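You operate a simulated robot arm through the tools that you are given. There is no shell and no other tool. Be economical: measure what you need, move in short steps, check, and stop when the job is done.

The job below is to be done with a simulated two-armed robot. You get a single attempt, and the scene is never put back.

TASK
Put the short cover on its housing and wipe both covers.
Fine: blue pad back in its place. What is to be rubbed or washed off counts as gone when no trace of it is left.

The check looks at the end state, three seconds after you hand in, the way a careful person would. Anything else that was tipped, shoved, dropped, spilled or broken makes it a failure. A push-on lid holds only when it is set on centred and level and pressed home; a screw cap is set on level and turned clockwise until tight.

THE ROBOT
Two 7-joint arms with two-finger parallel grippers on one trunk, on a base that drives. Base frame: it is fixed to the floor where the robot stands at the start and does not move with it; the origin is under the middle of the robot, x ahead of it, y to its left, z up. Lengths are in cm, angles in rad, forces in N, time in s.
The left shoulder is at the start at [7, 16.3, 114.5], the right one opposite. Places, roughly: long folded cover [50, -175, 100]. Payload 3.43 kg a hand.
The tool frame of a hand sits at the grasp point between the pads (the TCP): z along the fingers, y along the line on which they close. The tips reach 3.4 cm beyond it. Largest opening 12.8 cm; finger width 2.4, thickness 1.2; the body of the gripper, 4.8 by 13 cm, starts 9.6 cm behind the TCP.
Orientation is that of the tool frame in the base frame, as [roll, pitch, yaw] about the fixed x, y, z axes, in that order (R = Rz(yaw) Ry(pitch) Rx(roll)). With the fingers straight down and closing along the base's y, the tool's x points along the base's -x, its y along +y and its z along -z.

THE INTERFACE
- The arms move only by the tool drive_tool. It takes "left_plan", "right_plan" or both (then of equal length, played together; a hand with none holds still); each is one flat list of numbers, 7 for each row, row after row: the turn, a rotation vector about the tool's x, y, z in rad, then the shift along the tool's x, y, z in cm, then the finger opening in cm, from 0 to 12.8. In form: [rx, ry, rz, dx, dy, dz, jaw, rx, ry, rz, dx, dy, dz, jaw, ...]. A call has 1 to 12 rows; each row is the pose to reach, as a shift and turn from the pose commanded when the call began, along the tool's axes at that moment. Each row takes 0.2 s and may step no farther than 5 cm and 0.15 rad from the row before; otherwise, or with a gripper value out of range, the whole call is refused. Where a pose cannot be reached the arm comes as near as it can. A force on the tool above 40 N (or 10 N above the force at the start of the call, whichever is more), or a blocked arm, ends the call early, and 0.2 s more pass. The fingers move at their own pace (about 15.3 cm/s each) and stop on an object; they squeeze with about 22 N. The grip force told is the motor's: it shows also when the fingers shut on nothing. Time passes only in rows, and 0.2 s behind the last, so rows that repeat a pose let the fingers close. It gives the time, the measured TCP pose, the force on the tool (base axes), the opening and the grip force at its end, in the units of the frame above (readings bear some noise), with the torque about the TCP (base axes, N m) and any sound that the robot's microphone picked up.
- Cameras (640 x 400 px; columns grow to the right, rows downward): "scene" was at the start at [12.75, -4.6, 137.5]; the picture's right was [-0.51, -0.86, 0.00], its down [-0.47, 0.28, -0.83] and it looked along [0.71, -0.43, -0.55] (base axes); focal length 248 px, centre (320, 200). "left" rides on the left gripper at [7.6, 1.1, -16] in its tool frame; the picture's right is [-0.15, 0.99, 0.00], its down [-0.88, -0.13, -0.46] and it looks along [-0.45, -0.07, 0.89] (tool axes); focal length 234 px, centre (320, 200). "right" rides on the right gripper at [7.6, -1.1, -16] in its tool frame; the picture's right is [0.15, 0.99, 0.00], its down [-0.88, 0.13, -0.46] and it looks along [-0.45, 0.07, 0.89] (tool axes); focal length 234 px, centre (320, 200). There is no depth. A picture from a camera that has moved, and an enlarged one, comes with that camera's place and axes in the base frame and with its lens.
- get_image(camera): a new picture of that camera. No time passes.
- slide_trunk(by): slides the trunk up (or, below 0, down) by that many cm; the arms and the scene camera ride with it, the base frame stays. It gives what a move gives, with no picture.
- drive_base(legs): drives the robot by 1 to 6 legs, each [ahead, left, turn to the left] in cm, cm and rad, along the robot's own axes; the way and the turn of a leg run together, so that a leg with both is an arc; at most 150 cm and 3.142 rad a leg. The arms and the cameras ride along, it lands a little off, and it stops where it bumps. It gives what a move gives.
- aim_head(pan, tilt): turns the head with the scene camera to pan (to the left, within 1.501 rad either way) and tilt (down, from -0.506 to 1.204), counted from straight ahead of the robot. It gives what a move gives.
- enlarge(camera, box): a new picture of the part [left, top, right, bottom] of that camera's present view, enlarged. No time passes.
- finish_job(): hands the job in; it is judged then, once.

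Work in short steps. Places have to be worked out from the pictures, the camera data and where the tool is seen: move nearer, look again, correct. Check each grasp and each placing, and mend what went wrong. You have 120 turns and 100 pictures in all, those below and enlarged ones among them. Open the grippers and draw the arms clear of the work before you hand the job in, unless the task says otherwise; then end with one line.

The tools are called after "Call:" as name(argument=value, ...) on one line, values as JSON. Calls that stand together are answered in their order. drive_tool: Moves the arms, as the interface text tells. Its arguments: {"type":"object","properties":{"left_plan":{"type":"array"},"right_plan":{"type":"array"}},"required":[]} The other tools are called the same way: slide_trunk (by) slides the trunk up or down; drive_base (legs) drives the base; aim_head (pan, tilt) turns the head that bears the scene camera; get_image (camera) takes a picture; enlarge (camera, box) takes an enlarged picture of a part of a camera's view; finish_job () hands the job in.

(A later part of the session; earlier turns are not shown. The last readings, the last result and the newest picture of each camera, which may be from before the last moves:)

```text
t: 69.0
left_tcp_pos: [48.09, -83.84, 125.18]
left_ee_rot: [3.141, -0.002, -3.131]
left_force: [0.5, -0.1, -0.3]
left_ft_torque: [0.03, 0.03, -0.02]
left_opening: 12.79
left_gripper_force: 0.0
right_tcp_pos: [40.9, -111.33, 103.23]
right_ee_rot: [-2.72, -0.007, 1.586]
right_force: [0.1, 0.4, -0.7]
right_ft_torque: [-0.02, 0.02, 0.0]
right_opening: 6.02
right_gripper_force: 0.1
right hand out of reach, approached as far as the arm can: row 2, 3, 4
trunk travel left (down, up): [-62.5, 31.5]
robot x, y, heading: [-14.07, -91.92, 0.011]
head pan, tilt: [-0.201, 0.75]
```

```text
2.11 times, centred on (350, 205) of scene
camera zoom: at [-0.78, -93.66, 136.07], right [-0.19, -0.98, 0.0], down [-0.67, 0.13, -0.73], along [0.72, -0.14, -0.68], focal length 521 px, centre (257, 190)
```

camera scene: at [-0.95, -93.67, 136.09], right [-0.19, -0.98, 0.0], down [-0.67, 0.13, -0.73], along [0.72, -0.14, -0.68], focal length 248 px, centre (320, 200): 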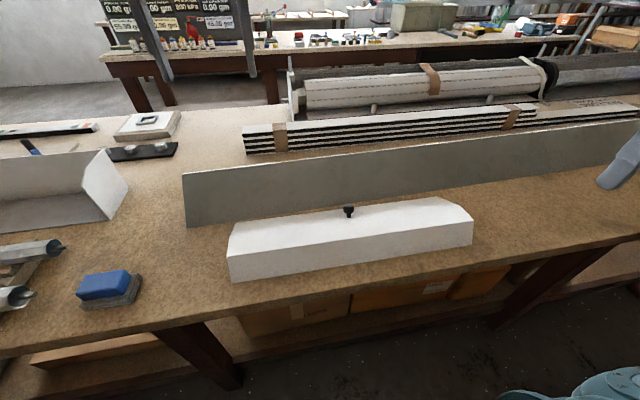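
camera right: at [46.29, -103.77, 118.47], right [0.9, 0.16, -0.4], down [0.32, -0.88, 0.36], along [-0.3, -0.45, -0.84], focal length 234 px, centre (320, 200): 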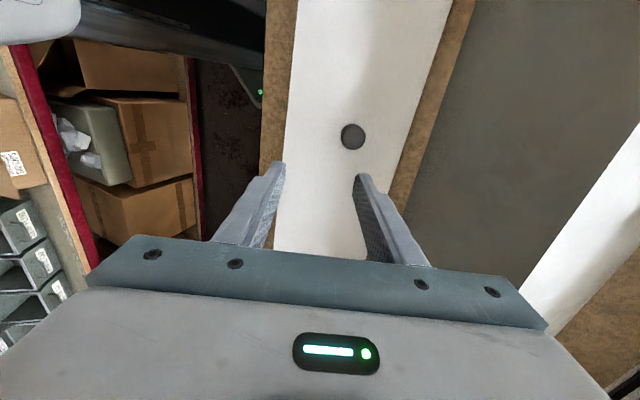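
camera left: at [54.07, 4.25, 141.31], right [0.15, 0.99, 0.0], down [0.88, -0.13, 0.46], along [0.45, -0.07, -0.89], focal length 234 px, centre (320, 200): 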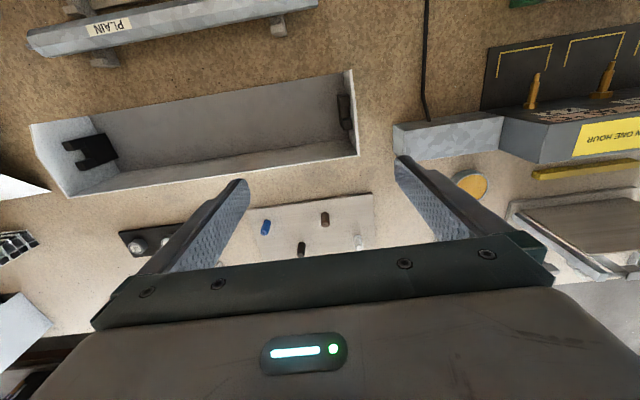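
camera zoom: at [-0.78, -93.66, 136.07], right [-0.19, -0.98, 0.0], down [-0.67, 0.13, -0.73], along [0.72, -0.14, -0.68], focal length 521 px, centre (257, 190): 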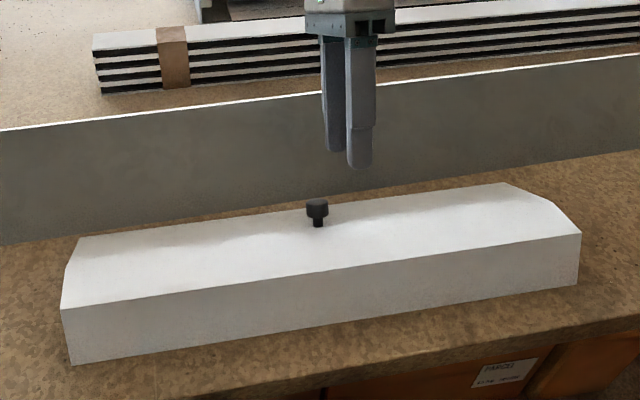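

This quarter-turn direction is at the limit of the arm. I rise, untilt and turn the wrist the other way (half a turn) instead.

Call:
drive_tool(right_plan=[-0.14, 0, 0, 0, 0, -3, 6, -0.28, 0, 0, 0, 0, -6, 6, -0.42, 0, 0, 0, 0, -9, 6])

Call:
drive_tool(right_plan=[0, 0, -0.143, 0, 0, 0, 6, 0, 0, -0.286, 0, 0, 0, 6, 0, 0, -0.428, 0, 0, 0, 6, 0, 0, -0.571, 0, 0, 0, 6, 0, 0, -0.714, 0, 0, 0, 6, 0, 0, -0.857, 0, 0, 0, 6, 0, 0, -1.0, 0, 0, 0, 6, 0, 0, -1.142, 0, 0, 0, 6, 0, 0, -1.285, 0, 0, 0, 6, 0, 0, -1.428, 0, 0, 0, 6, 0, 0, -1.571, 0, 0, 0, 6])

Call:
drive_tool(right_plan=[0, 0, -0.143, 0, 0, 0, 6, 0, 0, -0.286, 0, 0, 0, 6, 0, 0, -0.428, 0, 0, 0, 6, 0, 0, -0.571, 0, 0, 0, 6, 0, 0, -0.714, 0, 0, 0, 6, 0, 0, -0.857, 0, 0, 0, 6, 0, 0, -1.0, 0, 0, 0, 6, 0, 0, -1.142, 0, 0, 0, 6, 0, 0, -1.285, 0, 0, 0, 6, 0, 0, -1.428, 0, 0, 0, 6, 0, 0, -1.571, 0, 0, 0, 6])

```text
t: 69.8
left_tcp_pos: [47.82, -83.88, 125.39]
left_ee_rot: [-3.141, 0.002, -3.131]
left_force: [-0.3, 0.1, 0.0]
left_ft_torque: [-0.03, -0.05, -0.02]
left_opening: 12.77
left_gripper_force: 0.0
right_tcp_pos: [44.01, -111.25, 111.6]
right_ee_rot: [3.138, -0.006, 1.586]
right_force: [0.6, -0.5, 0.2]
right_ft_torque: [-0.04, 0.0, -0.01]
right_opening: 5.99
right_gripper_force: 0.1
trunk travel left (down, up): [-62.5, 31.5]
robot x, y, heading: [-14.72, -92.19, 0.01]
head pan, tilt: [-0.201, 0.75]
```

```text
t: 72.2
left_tcp_pos: [47.85, -83.85, 125.25]
left_ee_rot: [-3.141, 0.0, -3.131]
left_force: [0.3, -0.9, 0.2]
left_ft_torque: [0.02, -0.01, -0.02]
left_opening: 12.79
left_gripper_force: 0.0
right_tcp_pos: [44.31, -111.53, 111.59]
right_ee_rot: [3.137, -0.002, -3.123]
right_force: [-0.7, -0.7, -0.3]
right_ft_torque: [-0.01, -0.04, 0.0]
right_opening: 5.98
right_gripper_force: 0.0
trunk travel left (down, up): [-62.5, 31.5]
robot x, y, heading: [-14.2, -92.11, 0.01]
head pan, tilt: [-0.201, 0.75]
```

```text
t: 74.6
left_tcp_pos: [47.75, -83.91, 125.36]
left_ee_rot: [-3.141, 0.002, -3.133]
left_force: [-0.4, 0.4, -0.9]
left_ft_torque: [0.0, 0.0, 0.04]
left_opening: 12.76
left_gripper_force: 0.1
right_tcp_pos: [27.69, -102.98, 110.95]
right_ee_rot: [-3.116, -0.003, -1.61]
right_force: [-0.2, 0.2, 0.4]
right_ft_torque: [0.0, -0.01, -0.01]
right_opening: 5.99
right_gripper_force: 0.0
right hand out of reach, approached as far as the arm can: row 7, 8, 9, 10, 11
trunk travel left (down, up): [-62.5, 31.5]
robot x, y, heading: [-14.4, -92.21, 0.011]
head pan, tilt: [-0.201, 0.75]
```

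The other way is beyond the joint range, so I return to jaws closing along y (which worked fine tilted).

Call:
drive_tool(right_plan=[0, 0, 0.143, 0, 0, 0, 6, 0, 0, 0.286, 0, 0, 0, 6, 0, 0, 0.428, 0, 0, 0, 6, 0, 0, 0.571, 0, 0, 0, 6, 0, 0, 0.714, 0, 0, 0, 6, 0, 0, 0.857, 0, 0, 0, 6, 0, 0, 1.0, 0, 0, 0, 6, 0, 0, 1.142, 0, 0, 0, 6, 0, 0, 1.285, 0, 0, 0, 6, 0, 0, 1.428, 0, 0, 0, 6, 0, 0, 1.571, 0, 0, 0, 6])

```text
t: 77.0
left_tcp_pos: [47.78, -83.79, 125.23]
left_ee_rot: [3.142, 0.0, -3.133]
left_force: [0.5, 0.0, 0.4]
left_ft_torque: [-0.01, 0.05, 0.01]
left_opening: 12.81
left_gripper_force: 0.1
right_tcp_pos: [27.66, -102.76, 110.22]
right_ee_rot: [-3.138, 0.025, 3.1]
right_force: [-0.4, 0.0, -0.2]
right_ft_torque: [0.0, -0.01, 0.0]
right_opening: 5.98
right_gripper_force: 0.1
trunk travel left (down, up): [-62.5, 31.5]
robot x, y, heading: [-14.24, -92.2, 0.008]
head pan, tilt: [-0.201, 0.75]
```

Back to normal yaw. I go above the knob again with the tilt added, jaws closing along y.

Call:
drive_tool(right_plan=[0, 0.12, -0.007, -4, -1.3, 0, 6, 0, 0.24, -0.014, -8.1, -2.6, 0, 6, 0, 0.36, -0.02, -12.2, -3.9, 1, 6, 0, 0.445, -0.026, -16.2, -5.1, 2.6, 6])

Call:
get_image(camera="right")

Call:
enlarge(camera="scene", box=[270, 90, 430, 240])

```text
t: 78.0
left_tcp_pos: [47.9, -83.79, 125.32]
left_ee_rot: [3.141, 0.001, -3.131]
left_force: [-0.1, -0.1, -0.4]
left_ft_torque: [0.0, 0.02, 0.02]
left_opening: 12.79
left_gripper_force: 0.0
right_tcp_pos: [41.08, -111.31, 107.92]
right_ee_rot: [3.137, -0.42, 3.127]
right_force: [-0.1, -0.1, 0.2]
right_ft_torque: [-0.02, -0.01, 0.01]
right_opening: 6.0
right_gripper_force: 0.1
right hand out of reach, approached as far as the arm can: row 3, 4
trunk travel left (down, up): [-62.5, 31.5]
robot x, y, heading: [-13.95, -92.22, 0.012]
head pan, tilt: [-0.201, 0.75]
```

```text
44 pictures are left
camera right: at [40.69, -112.42, 125.59], right [-0.12, 0.99, 0.06], down [0.99, 0.11, 0.06], along [0.05, 0.07, -1.0], focal length 234 px, centre (320, 200)
```

right: 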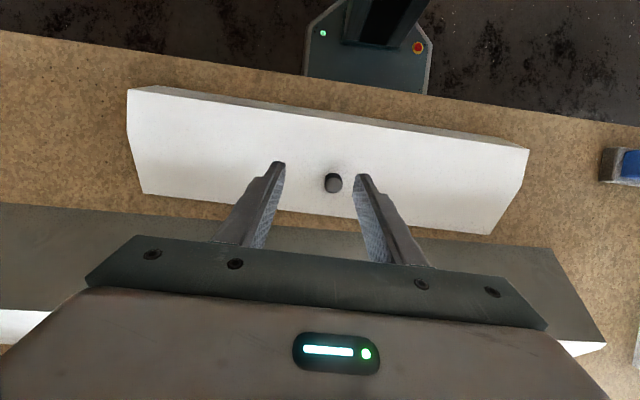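

```text
2.67 times, centred on (350, 165) of scene
camera zoom: at [-0.94, -93.71, 136.09], right [-0.19, -0.98, 0.0], down [-0.67, 0.13, -0.73], along [0.72, -0.14, -0.68], focal length 660 px, centre (240, 293)
```

zoom: 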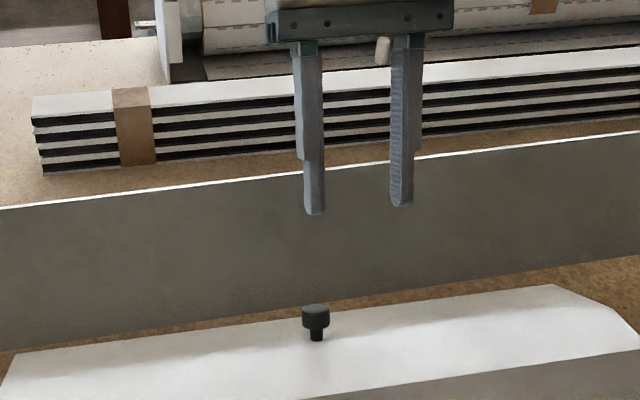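

The forward-leaning wrist is the limit, so I raise the trunk 12 cm, come 8 cm closer and 11 cm to the left, where the tilted pose worked earlier.

Call:
slide_trunk(by=12)

Call:
drive_base(legs=[[8, 11, 0]])

```text
t: 79.5
left_tcp_pos: [47.96, -83.83, 137.23]
left_ee_rot: [-3.141, 0.001, -3.132]
left_force: [-0.5, 0.2, -0.2]
left_ft_torque: [0.01, -0.02, 0.0]
left_opening: 12.81
left_gripper_force: 0.1
right_tcp_pos: [41.17, -111.2, 119.83]
right_ee_rot: [3.138, -0.417, 3.127]
right_force: [0.0, 0.9, -0.5]
right_ft_torque: [-0.03, -0.01, 0.03]
right_opening: 6.01
right_gripper_force: 0.0
trunk travel left (down, up): [-74.5, 19.5]
robot x, y, heading: [-14.31, -92.11, 0.011]
head pan, tilt: [-0.201, 0.75]
```

```text
t: 80.8
left_tcp_pos: [55.71, -73.01, 137.43]
left_ee_rot: [3.141, 0.003, -3.132]
left_force: [0.5, -0.5, 0.2]
left_ft_torque: [-0.02, -0.06, 0.0]
left_opening: 12.8
left_gripper_force: 0.0
right_tcp_pos: [48.73, -100.22, 119.99]
right_ee_rot: [3.137, -0.416, 3.127]
right_force: [0.3, 0.6, -0.3]
right_ft_torque: [0.03, -0.02, 0.02]
right_opening: 5.97
right_gripper_force: 0.1
trunk travel left (down, up): [-74.5, 19.5]
robot x, y, heading: [-6.66, -81.04, 0.01]
head pan, tilt: [-0.201, 0.75]
```

Now down to the hover pose over the knob.

Call:
drive_tool(right_plan=[0, 0, 0, -0.5, -2, 3.8, 6, 0, 0, 0, -1, -4, 7.6, 6, 0, 0, 0, -1.5, -6, 11.4, 6, 0, 0, 0, -2.1, -8, 15, 6, 0, 0, 0, -2.57, -8.37, 18.15, 6])

Call:
get_image(camera="right")

Call:
enlarge(camera="scene", box=[300, 150, 480, 300])

```text
t: 82.0
left_tcp_pos: [55.76, -72.87, 137.26]
left_ee_rot: [3.141, -0.001, -3.134]
left_force: [0.8, 0.4, 0.3]
left_ft_torque: [0.0, 0.02, 0.0]
left_opening: 12.8
left_gripper_force: 0.1
right_tcp_pos: [43.21, -108.34, 102.03]
right_ee_rot: [3.138, -0.419, 3.125]
right_force: [0.1, 0.8, -0.6]
right_ft_torque: [0.02, -0.02, -0.01]
right_opening: 5.99
right_gripper_force: 0.1
trunk travel left (down, up): [-74.5, 19.5]
robot x, y, heading: [-5.96, -80.91, 0.009]
head pan, tilt: [-0.201, 0.75]
```

```text
42 pictures are left
camera right: at [42.79, -109.52, 119.68], right [-0.12, 0.99, 0.06], down [0.99, 0.11, 0.06], along [0.05, 0.07, -1.0], focal length 234 px, centre (320, 200)
```

right: 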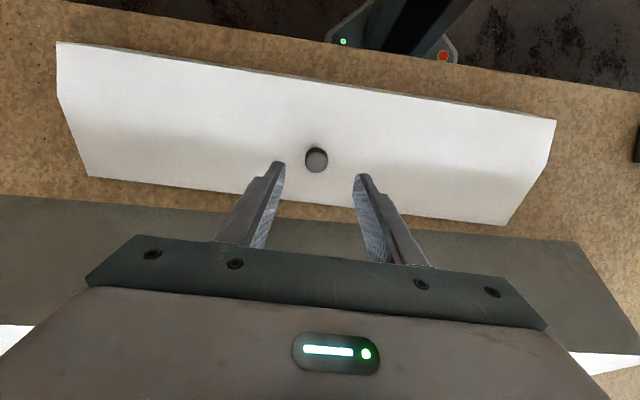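

```text
2.67 times, centred on (390, 225) of scene
camera zoom: at [6.92, -82.45, 148.09], right [-0.19, -0.98, 0.0], down [-0.67, 0.13, -0.73], along [0.72, -0.14, -0.68], focal length 660 px, centre (133, 133)
```

zoom: 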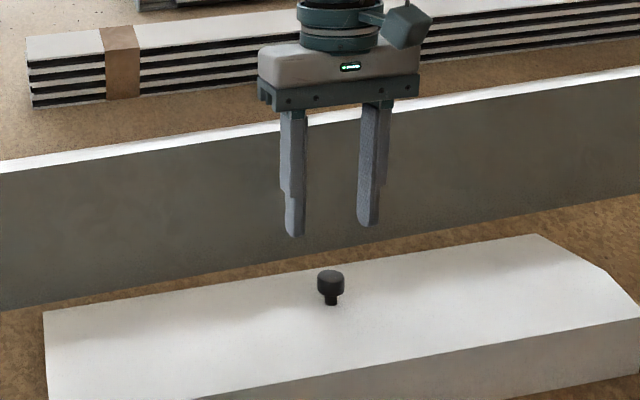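

Aligned. I descend along the tool axis around the knob.

Call:
drive_tool(right_plan=[0, 0, 0, -0.1, -0.15, 3, 6, 0, 0, 0, -0.1, -0.15, 6, 6, 0, 0, 0, -0.1, -0.15, 7.4, 6])

Call:
enlarge(camera="scene", box=[330, 190, 460, 290])

Call:
enlarge(camera="right", box=[220, 100, 420, 240])

```text
t: 82.8
left_tcp_pos: [55.71, -72.82, 137.32]
left_ee_rot: [3.141, 0.0, -3.132]
left_force: [0.3, 0.3, 0.1]
left_ft_torque: [0.01, 0.01, 0.01]
left_opening: 12.8
left_gripper_force: 0.1
right_tcp_pos: [40.56, -108.36, 95.48]
right_ee_rot: [3.139, -0.419, 3.127]
right_force: [-0.2, -0.6, 0.0]
right_ft_torque: [-0.01, -0.02, -0.02]
right_opening: 6.01
right_gripper_force: 0.1
trunk travel left (down, up): [-74.5, 19.5]
robot x, y, heading: [-6.81, -80.77, 0.007]
head pan, tilt: [-0.201, 0.75]
```

```text
4.00 times, centred on (395, 240) of scene
camera zoom: at [6.84, -82.43, 148.1], right [-0.19, -0.98, 0.0], down [-0.67, 0.13, -0.73], along [0.72, -0.14, -0.68], focal length 990 px, centre (20, 40)
```

zoom: 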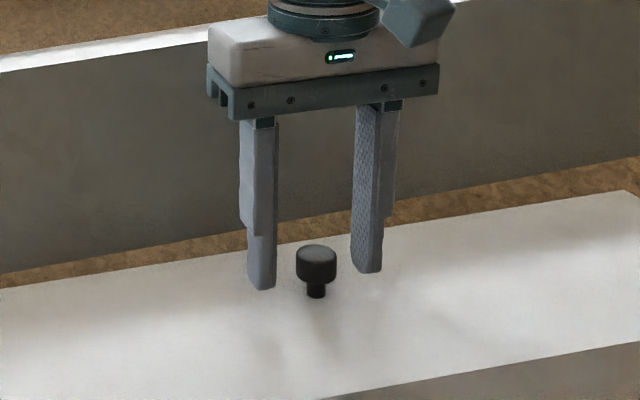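

```text
2.86 times, centred on (320, 170) of right
camera zoom: at [40.16, -109.53, 113.22], right [-0.12, 0.99, 0.06], down [0.99, 0.11, 0.06], along [0.05, 0.07, -1.0], focal length 669 px, centre (320, 286)
```

zoom: 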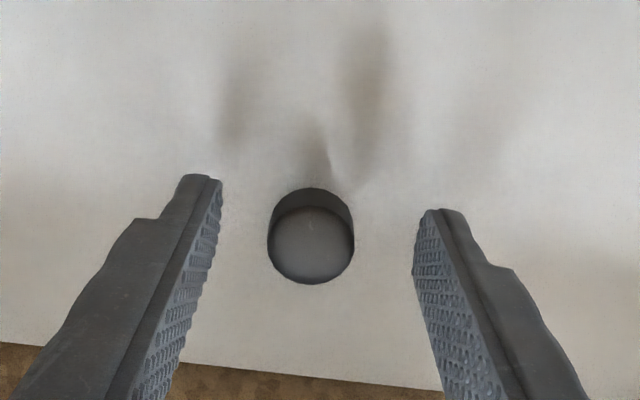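

Knob is between the fingers. Slightly deeper, then close.

Call:
drive_tool(right_plan=[0, 0, 0, 0, -0.15, 0.4, 6, 0, 0, 0, 0, -0.15, 0.4, 4, 0, 0, 0, 0, -0.15, 0.4, 2, 0, 0, 0, 0, -0.15, 0.4, 1, 0, 0, 0, 0, -0.15, 0.4, 1])

Call:
enlarge(camera="scene", box=[330, 190, 460, 290])

```text
t: 84.0
left_tcp_pos: [55.7, -72.79, 137.27]
left_ee_rot: [-3.141, -0.002, -3.134]
left_force: [0.9, 0.1, -1.2]
left_ft_torque: [-0.02, -0.01, -0.01]
left_opening: 12.77
left_gripper_force: 0.1
right_tcp_pos: [40.46, -108.54, 95.22]
right_ee_rot: [3.14, -0.42, 3.127]
right_force: [0.3, 0.1, 0.3]
right_ft_torque: [-0.02, -0.08, 0.01]
right_opening: 2.55
right_gripper_force: 22.2
trunk travel left (down, up): [-74.5, 19.5]
robot x, y, heading: [-6.44, -80.64, 0.007]
head pan, tilt: [-0.201, 0.75]
```

```text
4.00 times, centred on (395, 240) of scene
camera zoom: at [6.86, -82.45, 148.09], right [-0.19, -0.98, 0.0], down [-0.67, 0.13, -0.73], along [0.72, -0.14, -0.68], focal length 990 px, centre (20, 40)
```

zoom: 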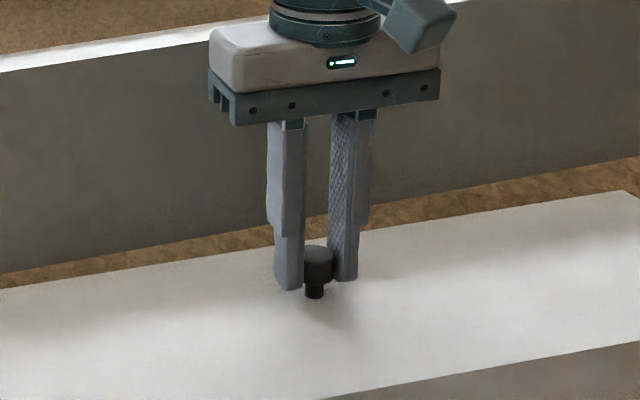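

Gripped (2.55 cm). I lift 3 cm straight up and check force and how it hangs.

Call:
drive_tool(right_plan=[0, 0, 0, 0.2, 0, -0.46, 1, 0, 0, 0, 0.41, 0, -0.91, 1, 0, 0, 0, 0.81, 0, -1.83, 1, 0, 0, 0, 1.22, 0, -2.74, 1])

Call:
get_image(camera="scene")

```text
t: 85.0
left_tcp_pos: [55.68, -72.8, 137.29]
left_ee_rot: [-3.141, 0.0, -3.135]
left_force: [0.3, 0.5, -0.4]
left_ft_torque: [-0.01, -0.01, 0.01]
left_opening: 12.8
left_gripper_force: 0.1
right_tcp_pos: [40.38, -108.5, 98.23]
right_ee_rot: [3.139, -0.419, 3.125]
right_force: [-0.1, -0.1, -3.6]
right_ft_torque: [0.01, -0.17, 0.0]
right_opening: 2.52
right_gripper_force: 22.1
trunk travel left (down, up): [-74.5, 19.5]
robot x, y, heading: [-6.62, -81.14, 0.005]
head pan, tilt: [-0.201, 0.75]
```

```text
37 pictures are left
camera scene: at [6.84, -82.46, 148.09], right [-0.19, -0.98, 0.0], down [-0.67, 0.13, -0.73], along [0.72, -0.14, -0.68], focal length 248 px, centre (320, 200)
```

scene: 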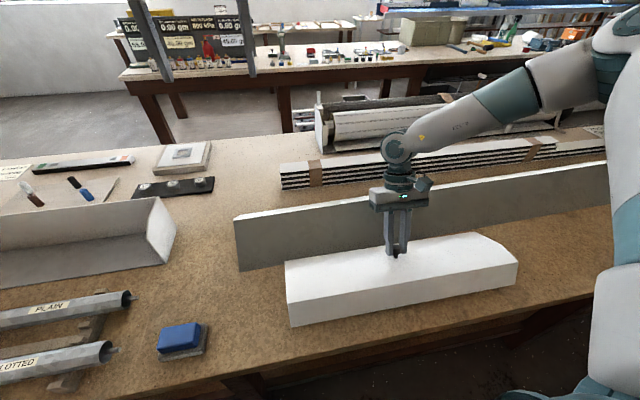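

It weighs only 3.6 N and hangs firmly. I lift it another 17 cm and level it.

Call:
drive_tool(right_plan=[0, 0, 0, 1.2, 0, -2.7, 1, 0, 0, 0, 2.6, 0, -5.9, 1, 0, -0.1, 0, 3.9, 0, -8.7, 1, 0, -0.2, 0, 5.1, 0, -11.4, 1, 0, -0.3, 0, 6.3, 0, -14.1, 1, 0, -0.42, 0, 7, 0, -15.6, 1])

Call:
get_image(camera="scene")

Call:
get_image(camera="right")

```text
t: 86.5
left_tcp_pos: [55.63, -72.83, 137.34]
left_ee_rot: [3.141, 0.003, -3.133]
left_force: [-0.1, 0.0, 0.3]
left_ft_torque: [0.01, -0.03, 0.02]
left_opening: 12.8
left_gripper_force: 0.1
right_tcp_pos: [40.38, -108.63, 115.28]
right_ee_rot: [3.138, 0.004, 3.123]
right_force: [0.2, 0.3, -3.6]
right_ft_torque: [0.02, -0.08, -0.02]
right_opening: 2.49
right_gripper_force: 22.2
trunk travel left (down, up): [-74.5, 19.5]
robot x, y, heading: [-6.08, -80.82, 0.01]
head pan, tilt: [-0.201, 0.75]
```

```text
36 pictures are left
camera scene: at [6.7, -82.48, 148.11], right [-0.19, -0.98, 0.0], down [-0.67, 0.13, -0.73], along [0.72, -0.14, -0.68], focal length 248 px, centre (320, 200)
```

scene: 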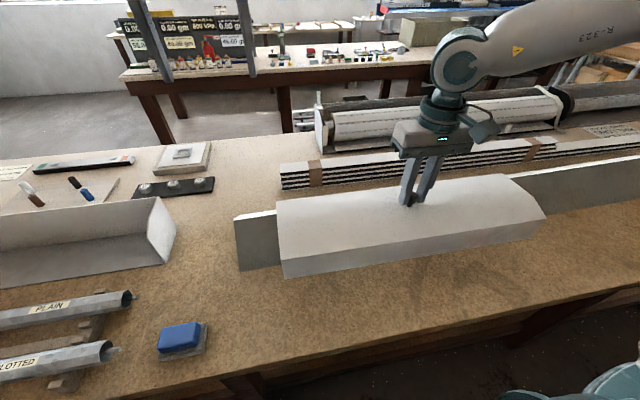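

```text
35 pictures are left
camera right: at [32.82, -109.68, 131.17], right [-0.13, 0.99, 0.0], down [0.88, 0.11, 0.46], along [0.45, 0.06, -0.89], focal length 234 px, centre (320, 200)
```

right: 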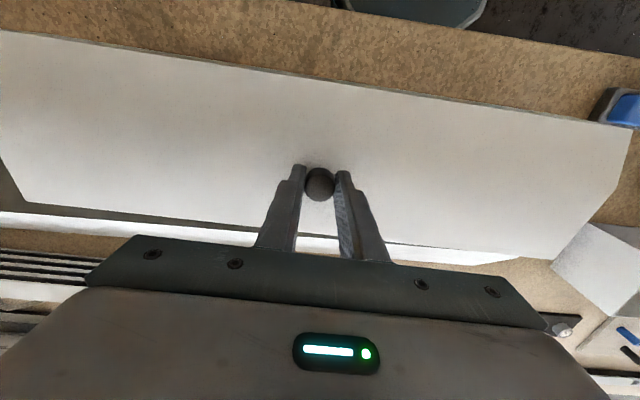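

The cover hangs level. I drive 83 cm left to stand in front of the housing.

Call:
drive_base(legs=[[0, 83, 0]])

Call:
aim_head(pan=-0.25, tilt=0.75)

Call:
get_image(camera="scene")

```text
t: 90.8
left_tcp_pos: [55.92, 7.13, 137.24]
left_ee_rot: [-3.14, -0.001, 3.131]
left_force: [-0.3, -0.2, -1.1]
left_ft_torque: [0.0, 0.0, -0.05]
left_opening: 12.81
left_gripper_force: 0.0
right_tcp_pos: [40.08, -28.46, 115.22]
right_ee_rot: [3.137, 0.001, 3.105]
right_force: [0.2, -0.9, -2.1]
right_ft_torque: [-0.02, -0.06, 0.01]
right_opening: 2.52
right_gripper_force: 21.8
trunk travel left (down, up): [-74.5, 19.5]
robot x, y, heading: [-6.29, 0.9, -0.012]
head pan, tilt: [-0.201, 0.75]
```

```text
t: 91.4
left_tcp_pos: [56.04, 7.34, 137.27]
left_ee_rot: [-3.14, 0.0, 3.13]
left_force: [-0.4, 0.3, 0.4]
left_ft_torque: [0.02, -0.01, -0.02]
left_opening: 12.77
left_gripper_force: 0.1
right_tcp_pos: [40.08, -28.31, 115.19]
right_ee_rot: [3.138, 0.0, 3.104]
right_force: [-0.6, 0.3, -2.9]
right_ft_torque: [0.03, -0.07, 0.0]
right_opening: 2.52
right_gripper_force: 22.0
trunk travel left (down, up): [-74.5, 19.5]
robot x, y, heading: [-6.26, 0.36, -0.013]
head pan, tilt: [-0.25, 0.75]
```

```text
34 pictures are left
camera scene: at [6.83, -1.94, 148.09], right [-0.26, -0.97, 0.0], down [-0.66, 0.17, -0.73], along [0.71, -0.19, -0.68], focal length 248 px, centre (320, 200)
```

scene: 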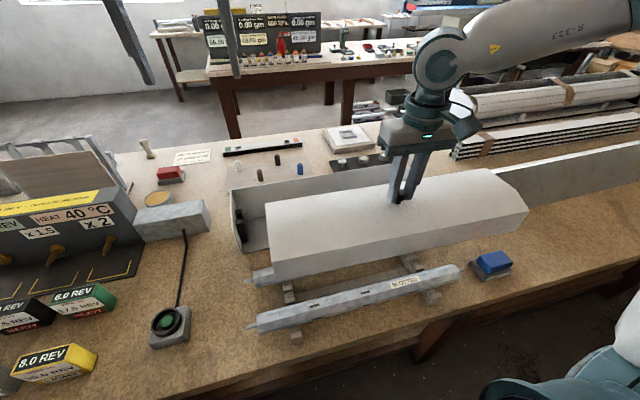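

I carry it over the housing (TCP to ≈[60.7,-18.6,115]) and correct yaw by 0.04 rad.

Call:
drive_tool(right_plan=[0, 0, -0.01, -4.04, 2.1, 0, 1, 0, 0, -0.02, -8.08, 4.2, 0, 1, 0, 0, -0.03, -12.1, 6.3, 0, 1, 0, 0, -0.04, -16.2, 8.4, 0, 1, 0, 0, -0.043, -20.2, 10.5, 0, 1, 0, 0, -0.043, -20.2, 10.5, 0, 1])

Call:
aim_head(pan=-0.25, tilt=0.65)

Call:
get_image(camera="scene")

Call:
get_image(camera="left")

```text
t: 92.8
left_tcp_pos: [55.76, 7.23, 137.44]
left_ee_rot: [-3.141, 0.001, 3.131]
left_force: [-1.7, 0.3, -0.2]
left_ft_torque: [0.03, -0.03, 0.01]
left_opening: 12.79
left_gripper_force: 0.1
right_tcp_pos: [58.61, -20.76, 115.53]
right_ee_rot: [3.138, 0.004, -3.137]
right_force: [-0.9, 0.0, -4.3]
right_ft_torque: [0.01, -0.06, 0.01]
right_opening: 2.54
right_gripper_force: 21.5
right hand out of reach, approached as far as the arm can: row 5, 6
trunk travel left (down, up): [-74.5, 19.5]
robot x, y, heading: [-6.04, 0.01, -0.017]
head pan, tilt: [-0.25, 0.75]
```

```text
t: 93.5
left_tcp_pos: [55.96, 7.21, 137.27]
left_ee_rot: [3.141, 0.0, 3.131]
left_force: [0.9, -0.3, 0.5]
left_ft_torque: [-0.02, 0.01, -0.01]
left_opening: 12.81
left_gripper_force: 0.1
right_tcp_pos: [58.65, -20.65, 115.4]
right_ee_rot: [3.137, 0.003, -3.135]
right_force: [0.2, -0.2, -2.7]
right_ft_torque: [0.06, -0.02, 0.01]
right_opening: 2.53
right_gripper_force: 21.7
trunk travel left (down, up): [-74.5, 19.5]
robot x, y, heading: [-6.13, 0.41, -0.012]
head pan, tilt: [-0.25, 0.649]
```

```text
33 pictures are left
camera scene: at [7.2, -2.03, 148.95], right [-0.26, -0.97, 0.0], down [-0.58, 0.16, -0.8], along [0.77, -0.2, -0.61], focal length 248 px, centre (320, 200)
```

scene: 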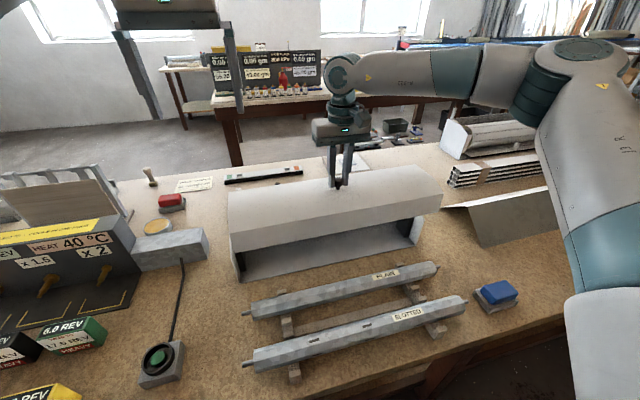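

```text
32 pictures are left
camera left: at [48.45, 8.35, 153.31], right [0.16, 0.99, 0.0], down [0.88, -0.14, 0.46], along [0.45, -0.07, -0.89], focal length 234 px, centre (320, 200)
```

left: 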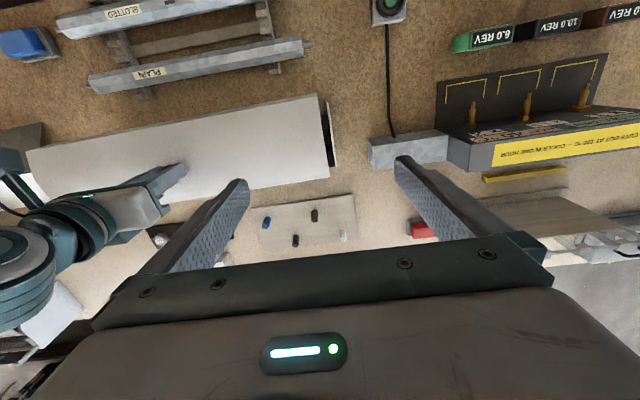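

The right arm needs more side room; I drive 8 cm left and 2 ahead with the cover held clear above.

Call:
drive_base(legs=[[2, 8, 0.012]])

```text
t: 94.6
left_tcp_pos: [57.79, 15.46, 137.38]
left_ee_rot: [3.139, 0.001, -3.14]
left_force: [-1.0, 0.1, 1.0]
left_ft_torque: [0.03, -0.02, -0.02]
left_opening: 12.8
left_gripper_force: 0.1
right_tcp_pos: [60.83, -12.35, 115.46]
right_ee_rot: [3.133, 0.004, -3.125]
right_force: [0.2, -0.1, -3.1]
right_ft_torque: [0.04, -0.08, -0.02]
right_opening: 2.5
right_gripper_force: 22.0
trunk travel left (down, up): [-74.5, 19.5]
robot x, y, heading: [-4.25, 8.21, 0.005]
head pan, tilt: [-0.25, 0.649]
```

Now shift right to y≈-18.6 and look from both cameras.

Call:
drive_tool(right_plan=[0, 0, 0.008, 0, -3, 0, 1, 0, 0, 0.008, 0.1, -6.25, 0, 1, 0, 0, 0.008, 0.1, -6.25, 0, 1])

Call:
enlarge(camera="scene", box=[200, 140, 480, 310])

Call:
enlarge(camera="left", box=[0, 60, 380, 250])

```text
t: 95.4
left_tcp_pos: [58.02, 16.03, 137.16]
left_ee_rot: [-3.14, -0.001, -3.138]
left_force: [-0.9, 0.3, -0.8]
left_ft_torque: [-0.03, 0.06, 0.0]
left_opening: 12.81
left_gripper_force: 0.0
right_tcp_pos: [60.9, -18.07, 115.46]
right_ee_rot: [3.137, 0.002, -3.13]
right_force: [-0.2, 0.9, -4.0]
right_ft_torque: [-0.03, -0.06, -0.01]
right_opening: 2.5
right_gripper_force: 22.4
trunk travel left (down, up): [-74.5, 19.5]
robot x, y, heading: [-4.36, 8.36, 0.003]
head pan, tilt: [-0.25, 0.649]
```

```text
2.29 times, centred on (340, 225) of scene
camera zoom: at [9.42, 6.23, 148.94], right [-0.24, -0.97, 0.0], down [-0.59, 0.15, -0.8], along [0.77, -0.2, -0.61], focal length 566 px, centre (274, 143)
```

zoom: 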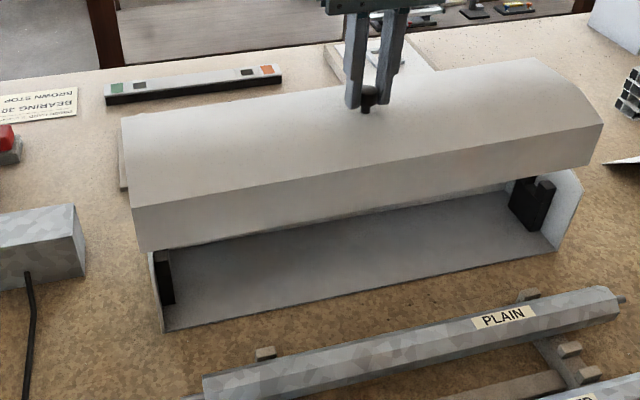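

```text
1.68 times, centred on (190, 155) of left
camera zoom: at [50.51, 17.15, 153.24], right [0.14, 0.99, 0.0], down [0.88, -0.13, 0.46], along [0.45, -0.07, -0.89], focal length 394 px, centre (539, 276)
```

zoom: 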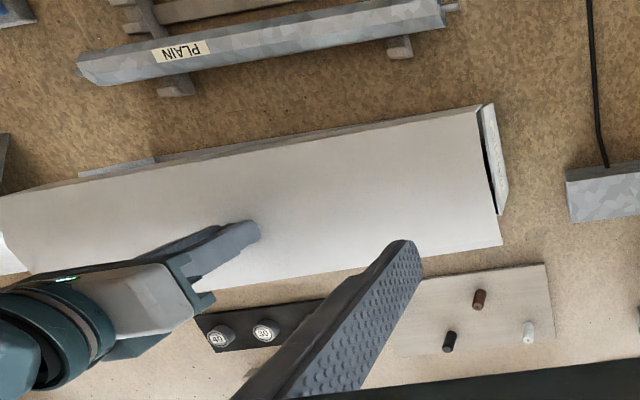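

Cover centre ≈ y -18.15 (ends 9.6/-45.9), housing centre ≈ -18.5; the cover appears to have a short back flange too. I'll keep its front flap ~1 cm ahead of the end plates, lower until the flap overlaps the plates but the back flange is still above the wall, then nudge back to contact.

Call:
drive_tool(right_plan=[0, 0, 0, 0.6, -0.35, 1, 1, 0, 0, 0, 0.6, -0.35, 2.5, 1, 0, 0, 0, 0.6, -0.35, 4, 1, 0, 0, 0, 0.6, -0.35, 5.5, 1, 0, 0, 0, 0.6, -0.35, 7, 1])

Call:
enlarge(camera="scene", box=[200, 160, 480, 330])

```text
t: 96.6
left_tcp_pos: [57.92, 15.84, 137.28]
left_ee_rot: [-3.141, 0.0, -3.14]
left_force: [-0.4, -0.2, -0.2]
left_ft_torque: [-0.03, 0.02, 0.0]
left_opening: 12.78
left_gripper_force: 0.0
right_tcp_pos: [60.56, -18.75, 108.41]
right_ee_rot: [3.136, 0.002, -3.131]
right_force: [0.1, -0.2, -3.0]
right_ft_torque: [-0.02, 0.04, -0.14]
right_opening: 2.55
right_gripper_force: 21.9
trunk travel left (down, up): [-74.5, 19.5]
robot x, y, heading: [-3.8, 8.31, 0.002]
head pan, tilt: [-0.25, 0.649]
```

```text
2.29 times, centred on (340, 245) of scene
camera zoom: at [9.33, 5.96, 148.94], right [-0.24, -0.97, 0.0], down [-0.59, 0.15, -0.8], along [0.77, -0.19, -0.61], focal length 566 px, centre (274, 97)
```

zoom: 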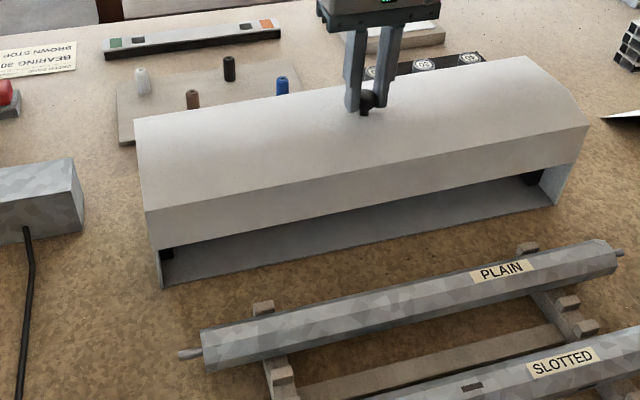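

Centering along y looks within a few mm. I zoom on both ends.

Call:
enlarge(camera="scene", box=[250, 200, 310, 290])

Call:
enlarge(camera="scene", box=[400, 180, 480, 260])

```text
4.44 times, centred on (280, 245) of scene
camera zoom: at [9.33, 5.96, 148.94], right [-0.24, -0.97, 0.0], down [-0.59, 0.15, -0.8], along [0.77, -0.19, -0.61], focal length 1100 px, centre (498, 0)
```

zoom: 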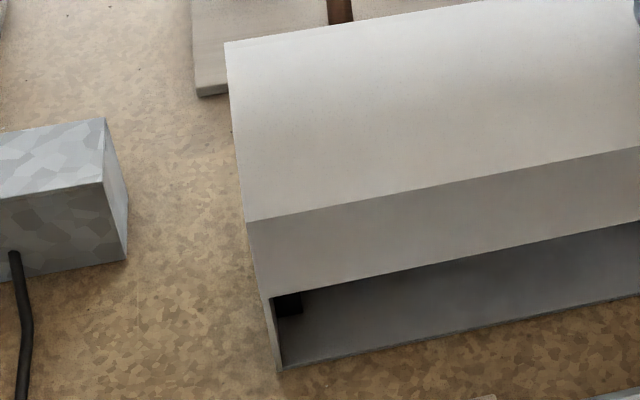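

```text
5.00 times, centred on (440, 220) of scene
camera zoom: at [9.33, 5.96, 148.94], right [-0.24, -0.97, 0.0], down [-0.59, 0.15, -0.8], along [0.77, -0.19, -0.61], focal length 1237 px, centre (-280, 100)
```

zoom: 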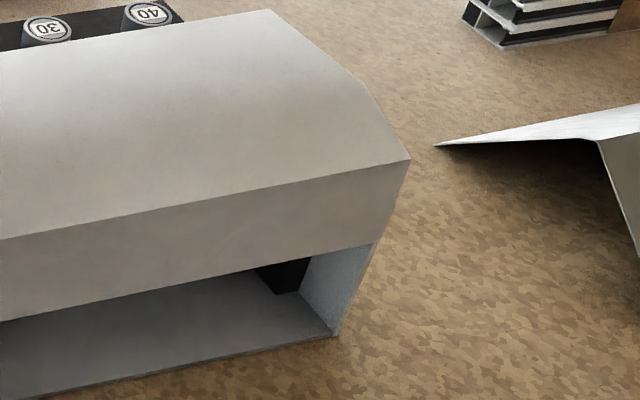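

Solved from both ends: y-centering is within 1 mm, but the cover is yawed ~+0.014 rad and the flap is ~0.5 cm ahead of the plates. I correct the yaw and nudge 0.4 cm back, watching force.

Call:
drive_tool(right_plan=[0, 0, 0.014, 0, 0, 0, 1, 0, 0, 0.014, -0.3, 0, 0, 1])

Call:
drive_tool(right_plan=[0, 0, 0, -0.2, 0, 0, 1])

Call:
drive_tool(right_plan=[0, 0, 0, -0.2, 0, 0, 1])

```text
t: 97.2
left_tcp_pos: [57.93, 15.8, 137.19]
left_ee_rot: [-3.141, -0.001, -3.14]
left_force: [0.3, 0.0, -0.5]
left_ft_torque: [0.02, 0.0, 0.01]
left_opening: 12.78
left_gripper_force: 0.1
right_tcp_pos: [60.79, -18.54, 108.37]
right_ee_rot: [3.136, 0.002, 3.138]
right_force: [0.2, 0.0, -3.5]
right_ft_torque: [-0.02, -0.06, 0.0]
right_opening: 2.52
right_gripper_force: 22.2
trunk travel left (down, up): [-74.5, 19.5]
robot x, y, heading: [-4.45, 8.33, -0.0]
head pan, tilt: [-0.25, 0.649]
```

```text
t: 97.6
left_tcp_pos: [57.81, 15.88, 137.33]
left_ee_rot: [-3.141, -0.001, -3.139]
left_force: [-0.4, 0.6, 0.5]
left_ft_torque: [0.01, 0.02, -0.02]
left_opening: 12.8
left_gripper_force: 0.0
right_tcp_pos: [60.93, -18.62, 108.24]
right_ee_rot: [3.135, 0.003, 3.137]
right_force: [-0.7, -0.5, -2.5]
right_ft_torque: [-0.02, -0.05, -0.09]
right_opening: 2.5
right_gripper_force: 21.9
trunk travel left (down, up): [-74.5, 19.5]
robot x, y, heading: [-4.47, 8.11, 0.004]
head pan, tilt: [-0.25, 0.649]
```

```text
t: 98.0
left_tcp_pos: [57.73, 15.77, 137.43]
left_ee_rot: [3.141, 0.001, -3.139]
left_force: [0.3, -0.3, -0.4]
left_ft_torque: [-0.03, 0.01, 0.0]
left_opening: 12.8
left_gripper_force: 0.0
right_tcp_pos: [60.91, -18.67, 108.4]
right_ee_rot: [3.136, 0.001, 3.138]
right_force: [-4.5, 1.7, -2.0]
right_ft_torque: [0.07, 0.37, -0.01]
right_opening: 2.52
right_gripper_force: 22.1
trunk travel left (down, up): [-74.5, 19.5]
robot x, y, heading: [-4.18, 8.2, -0.002]
head pan, tilt: [-0.25, 0.649]
```

Even contact of the flap on both end plates (Fx -4.5 N, no yaw torque). I back off 0.15 cm and lower slowly.

Call:
drive_tool(right_plan=[0, 0, 0, 0.2, 0, 0, 1, 0, 0, 0, 0.2, 0, 0.5, 1, 0, 0, 0, 0.2, 0, 1, 1])

Call:
drive_tool(right_plan=[0, 0, 0, 0, 0, 0.3, 1, 0, 0, 0, 0, 0, 0.6, 1])

Call:
drive_tool(right_plan=[0, 0, 0, 0, 0, 0.3, 1, 0, 0, 0, 0, 0, 0.5, 1])

```text
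t: 98.8
left_tcp_pos: [57.81, 15.74, 137.29]
left_ee_rot: [-3.141, -0.001, -3.14]
left_force: [-0.2, 0.2, -0.1]
left_ft_torque: [0.01, 0.0, 0.0]
left_opening: 12.83
left_gripper_force: 0.1
right_tcp_pos: [60.85, -18.79, 107.29]
right_ee_rot: [3.137, 0.002, 3.137]
right_force: [-2.5, 0.1, -3.2]
right_ft_torque: [0.04, 0.21, -0.03]
right_opening: 2.53
right_gripper_force: 21.8
trunk travel left (down, up): [-74.5, 19.5]
robot x, y, heading: [-4.36, 8.01, 0.002]
head pan, tilt: [-0.25, 0.649]
```

```text
t: 99.4
left_tcp_pos: [57.77, 15.73, 137.44]
left_ee_rot: [-3.142, 0.002, -3.141]
left_force: [-0.1, -0.5, -0.3]
left_ft_torque: [0.0, 0.01, 0.0]
left_opening: 12.79
left_gripper_force: 0.1
right_tcp_pos: [60.82, -18.72, 106.77]
right_ee_rot: [3.137, 0.003, 3.138]
right_force: [-6.4, -0.8, 0.0]
right_ft_torque: [0.0, 0.48, 0.0]
right_opening: 2.53
right_gripper_force: 21.8
trunk travel left (down, up): [-74.5, 19.5]
robot x, y, heading: [-4.35, 8.41, 0.001]
head pan, tilt: [-0.25, 0.649]
```

```text
t: 100.0
left_tcp_pos: [57.8, 15.86, 137.27]
left_ee_rot: [-3.141, 0.001, -3.14]
left_force: [-0.4, 0.5, 0.2]
left_ft_torque: [0.0, 0.0, -0.02]
left_opening: 12.77
left_gripper_force: 0.0
right_tcp_pos: [60.74, -18.7, 106.28]
right_ee_rot: [3.136, 0.004, 3.138]
right_force: [-3.4, -0.2, -1.7]
right_ft_torque: [0.0, 0.24, 0.0]
right_opening: 2.52
right_gripper_force: 22.1
trunk travel left (down, up): [-74.5, 19.5]
robot x, y, heading: [-4.51, 8.12, 0.003]
head pan, tilt: [-0.25, 0.649]
```

Light rubbing persists; I back off 0.2 more and look.

Call:
drive_tool(right_plan=[0, 0, 0, 0.25, 0, 0, 1])

Call:
enlarge(camera="scene", box=[220, 160, 480, 310])

Call:
enlarge(camera="left", box=[0, 60, 380, 250])

```text
t: 100.4
left_tcp_pos: [57.87, 15.87, 137.3]
left_ee_rot: [-3.141, -0.001, -3.141]
left_force: [-0.1, 0.6, 0.2]
left_ft_torque: [-0.02, 0.02, 0.03]
left_opening: 12.8
left_gripper_force: 0.0
right_tcp_pos: [60.68, -18.63, 106.32]
right_ee_rot: [3.136, 0.004, 3.138]
right_force: [0.6, 0.1, -2.0]
right_ft_torque: [-0.01, -0.07, 0.0]
right_opening: 2.51
right_gripper_force: 21.3
trunk travel left (down, up): [-74.5, 19.5]
robot x, y, heading: [-4.4, 8.01, 0.005]
head pan, tilt: [-0.25, 0.649]
```

```text
2.46 times, centred on (350, 235) of scene
camera zoom: at [9.3, 5.93, 148.94], right [-0.24, -0.97, 0.0], down [-0.59, 0.15, -0.8], along [0.77, -0.19, -0.61], focal length 609 px, centre (246, 114)
```

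zoom: 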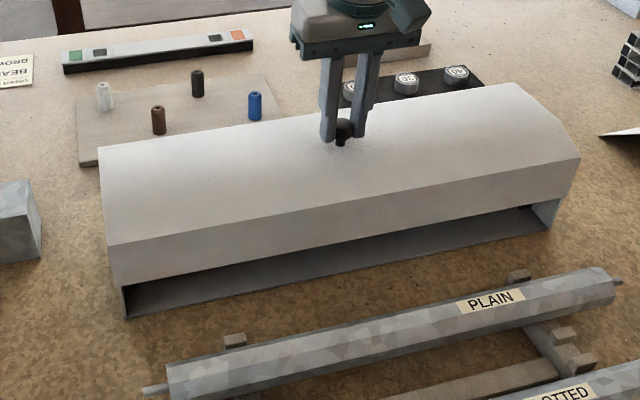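

```text
1.68 times, centred on (190, 155) of left
camera zoom: at [50.39, 16.8, 153.3], right [0.14, 0.99, 0.0], down [0.88, -0.13, 0.46], along [0.45, -0.07, -0.89], focal length 394 px, centre (539, 276)
```

zoom: 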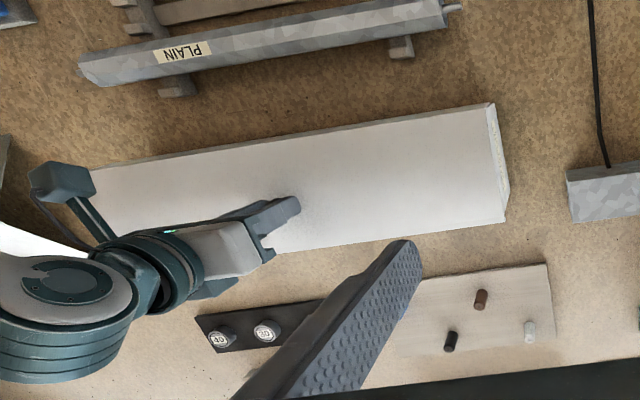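

Free of contact and everything lines up. Continue lowering in small steps.

Call:
drive_tool(right_plan=[0, 0, 0, 0, 0, 0.3, 1, 0, 0, 0, 0, 0, 0.5, 1])

Call:
drive_tool(right_plan=[0, 0, 0, 0, 0, 0.3, 1, 0, 0, 0, 0, 0, 0.5, 1])

Call:
drive_tool(right_plan=[0, 0, 0, 0, 0, 0.3, 1])

```text
t: 101.0
left_tcp_pos: [57.88, 15.85, 137.22]
left_ee_rot: [-3.142, 0.001, -3.142]
left_force: [0.0, -0.7, 0.2]
left_ft_torque: [-0.04, 0.04, 0.0]
left_opening: 12.79
left_gripper_force: 0.1
right_tcp_pos: [60.69, -18.55, 105.76]
right_ee_rot: [3.137, 0.002, 3.138]
right_force: [-0.8, -0.1, -2.8]
right_ft_torque: [-0.03, -0.07, -0.01]
right_opening: 2.52
right_gripper_force: 22.6
trunk travel left (down, up): [-74.5, 19.5]
robot x, y, heading: [-4.01, 8.41, 0.005]
head pan, tilt: [-0.25, 0.649]
```

```text
t: 101.6
left_tcp_pos: [57.82, 15.88, 137.31]
left_ee_rot: [-3.14, 0.002, -3.14]
left_force: [0.2, 0.8, -0.5]
left_ft_torque: [-0.01, -0.01, -0.02]
left_opening: 12.81
left_gripper_force: 0.1
right_tcp_pos: [60.67, -18.67, 105.39]
right_ee_rot: [3.137, 0.004, 3.139]
right_force: [-0.7, -0.5, 7.0]
right_ft_torque: [0.04, -0.19, -0.01]
right_opening: 2.55
right_gripper_force: 21.9
trunk travel left (down, up): [-74.5, 19.5]
robot x, y, heading: [-4.11, 8.06, 0.007]
head pan, tilt: [-0.25, 0.649]
```

```text
t: 102.0
left_tcp_pos: [57.57, 15.72, 137.52]
left_ee_rot: [3.141, 0.002, -3.14]
left_force: [-0.3, -0.4, -0.6]
left_ft_torque: [-0.02, 0.01, 0.0]
left_opening: 12.79
left_gripper_force: 0.0
right_tcp_pos: [60.61, -18.67, 105.29]
right_ee_rot: [3.137, 0.009, 3.135]
right_force: [-1.2, -4.1, 15.9]
right_ft_torque: [-0.15, -0.02, 0.01]
right_opening: 2.54
right_gripper_force: 22.3
trunk travel left (down, up): [-74.5, 19.5]
robot x, y, heading: [-4.06, 8.07, 0.004]
head pan, tilt: [-0.25, 0.649]
```

Vertical contact at TCP z≈105.3, which would put the main face at ≈101.4, i.e. at the housing's top. I look closely.

Call:
enlarge(camera="scene", box=[250, 200, 310, 290])

Call:
enlarge(camera="scene", box=[400, 180, 480, 260])

Call:
enlarge(camera="left", box=[260, 100, 340, 210])

```text
4.44 times, centred on (280, 245) of scene
camera zoom: at [9.0, 5.93, 149.0], right [-0.24, -0.97, 0.0], down [-0.59, 0.15, -0.8], along [0.77, -0.19, -0.6], focal length 1100 px, centre (498, 0)
```

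zoom: 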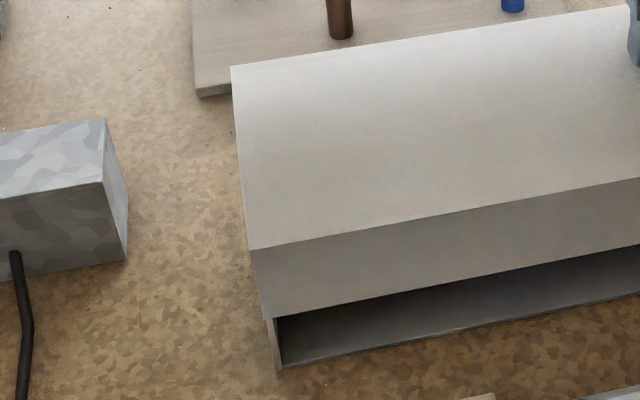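

```text
5.00 times, centred on (440, 220) of scene
camera zoom: at [9.0, 5.93, 149.0], right [-0.24, -0.97, 0.0], down [-0.59, 0.15, -0.8], along [0.77, -0.19, -0.6], focal length 1237 px, centre (-280, 100)
```

zoom: 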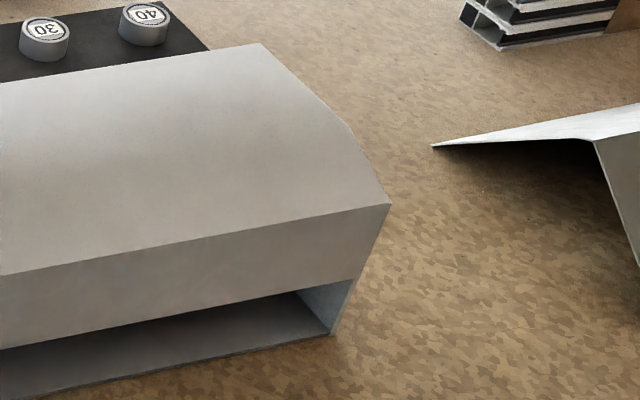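

```text
3.64 times, centred on (300, 155) of left
camera zoom: at [50.08, 16.79, 153.45], right [0.15, 0.99, 0.0], down [0.88, -0.13, 0.46], along [0.45, -0.07, -0.89], focal length 852 px, centre (393, 364)
```

zoom: 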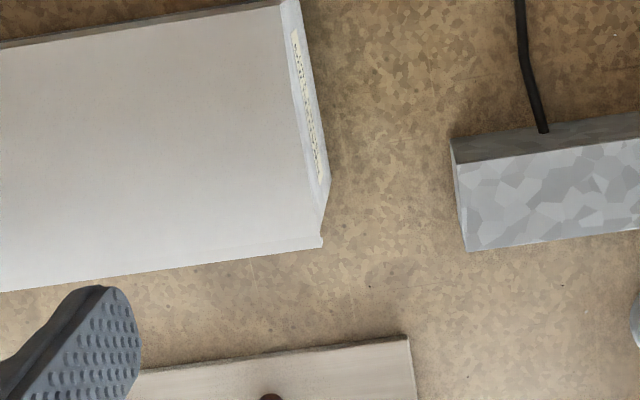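

Cover corner now coincides with the plates' corner (z≈100): it sits on the housing. Now I press home in small steps.

Call:
drive_tool(right_plan=[0, 0, 0, 0, 0, 0.3, 1, 0, 0, 0, 0, 0, 0.5, 1])

Call:
drive_tool(right_plan=[0, 0, 0, 0, 0, 0.3, 1, 0, 0, 0, 0, 0, 0.5, 1])

```text
t: 102.6
left_tcp_pos: [57.59, 15.85, 137.39]
left_ee_rot: [3.14, 0.001, -3.141]
left_force: [0.7, -0.6, 0.4]
left_ft_torque: [0.0, 0.0, -0.02]
left_opening: 12.81
left_gripper_force: 0.0
right_tcp_pos: [60.46, -18.68, 104.56]
right_ee_rot: [3.136, 0.004, 3.137]
right_force: [1.3, -4.6, 15.0]
right_ft_torque: [-0.09, 0.04, 0.0]
right_opening: 2.53
right_gripper_force: 22.1
trunk travel left (down, up): [-74.5, 19.5]
robot x, y, heading: [-4.68, 8.08, -0.0]
head pan, tilt: [-0.25, 0.649]
```

```text
t: 103.2
left_tcp_pos: [57.49, 15.92, 137.5]
left_ee_rot: [3.141, 0.004, 3.141]
left_force: [-0.5, -0.5, 0.1]
left_ft_torque: [0.0, 0.02, -0.02]
left_opening: 12.81
left_gripper_force: 0.1
right_tcp_pos: [60.43, -18.52, 104.39]
right_ee_rot: [3.136, 0.011, 3.138]
right_force: [1.2, -7.1, 34.8]
right_ft_torque: [-0.57, -0.01, 0.23]
right_opening: 2.53
right_gripper_force: 21.5
trunk travel left (down, up): [-74.5, 19.5]
robot x, y, heading: [-4.5, 7.78, -0.004]
head pan, tilt: [-0.25, 0.649]
```

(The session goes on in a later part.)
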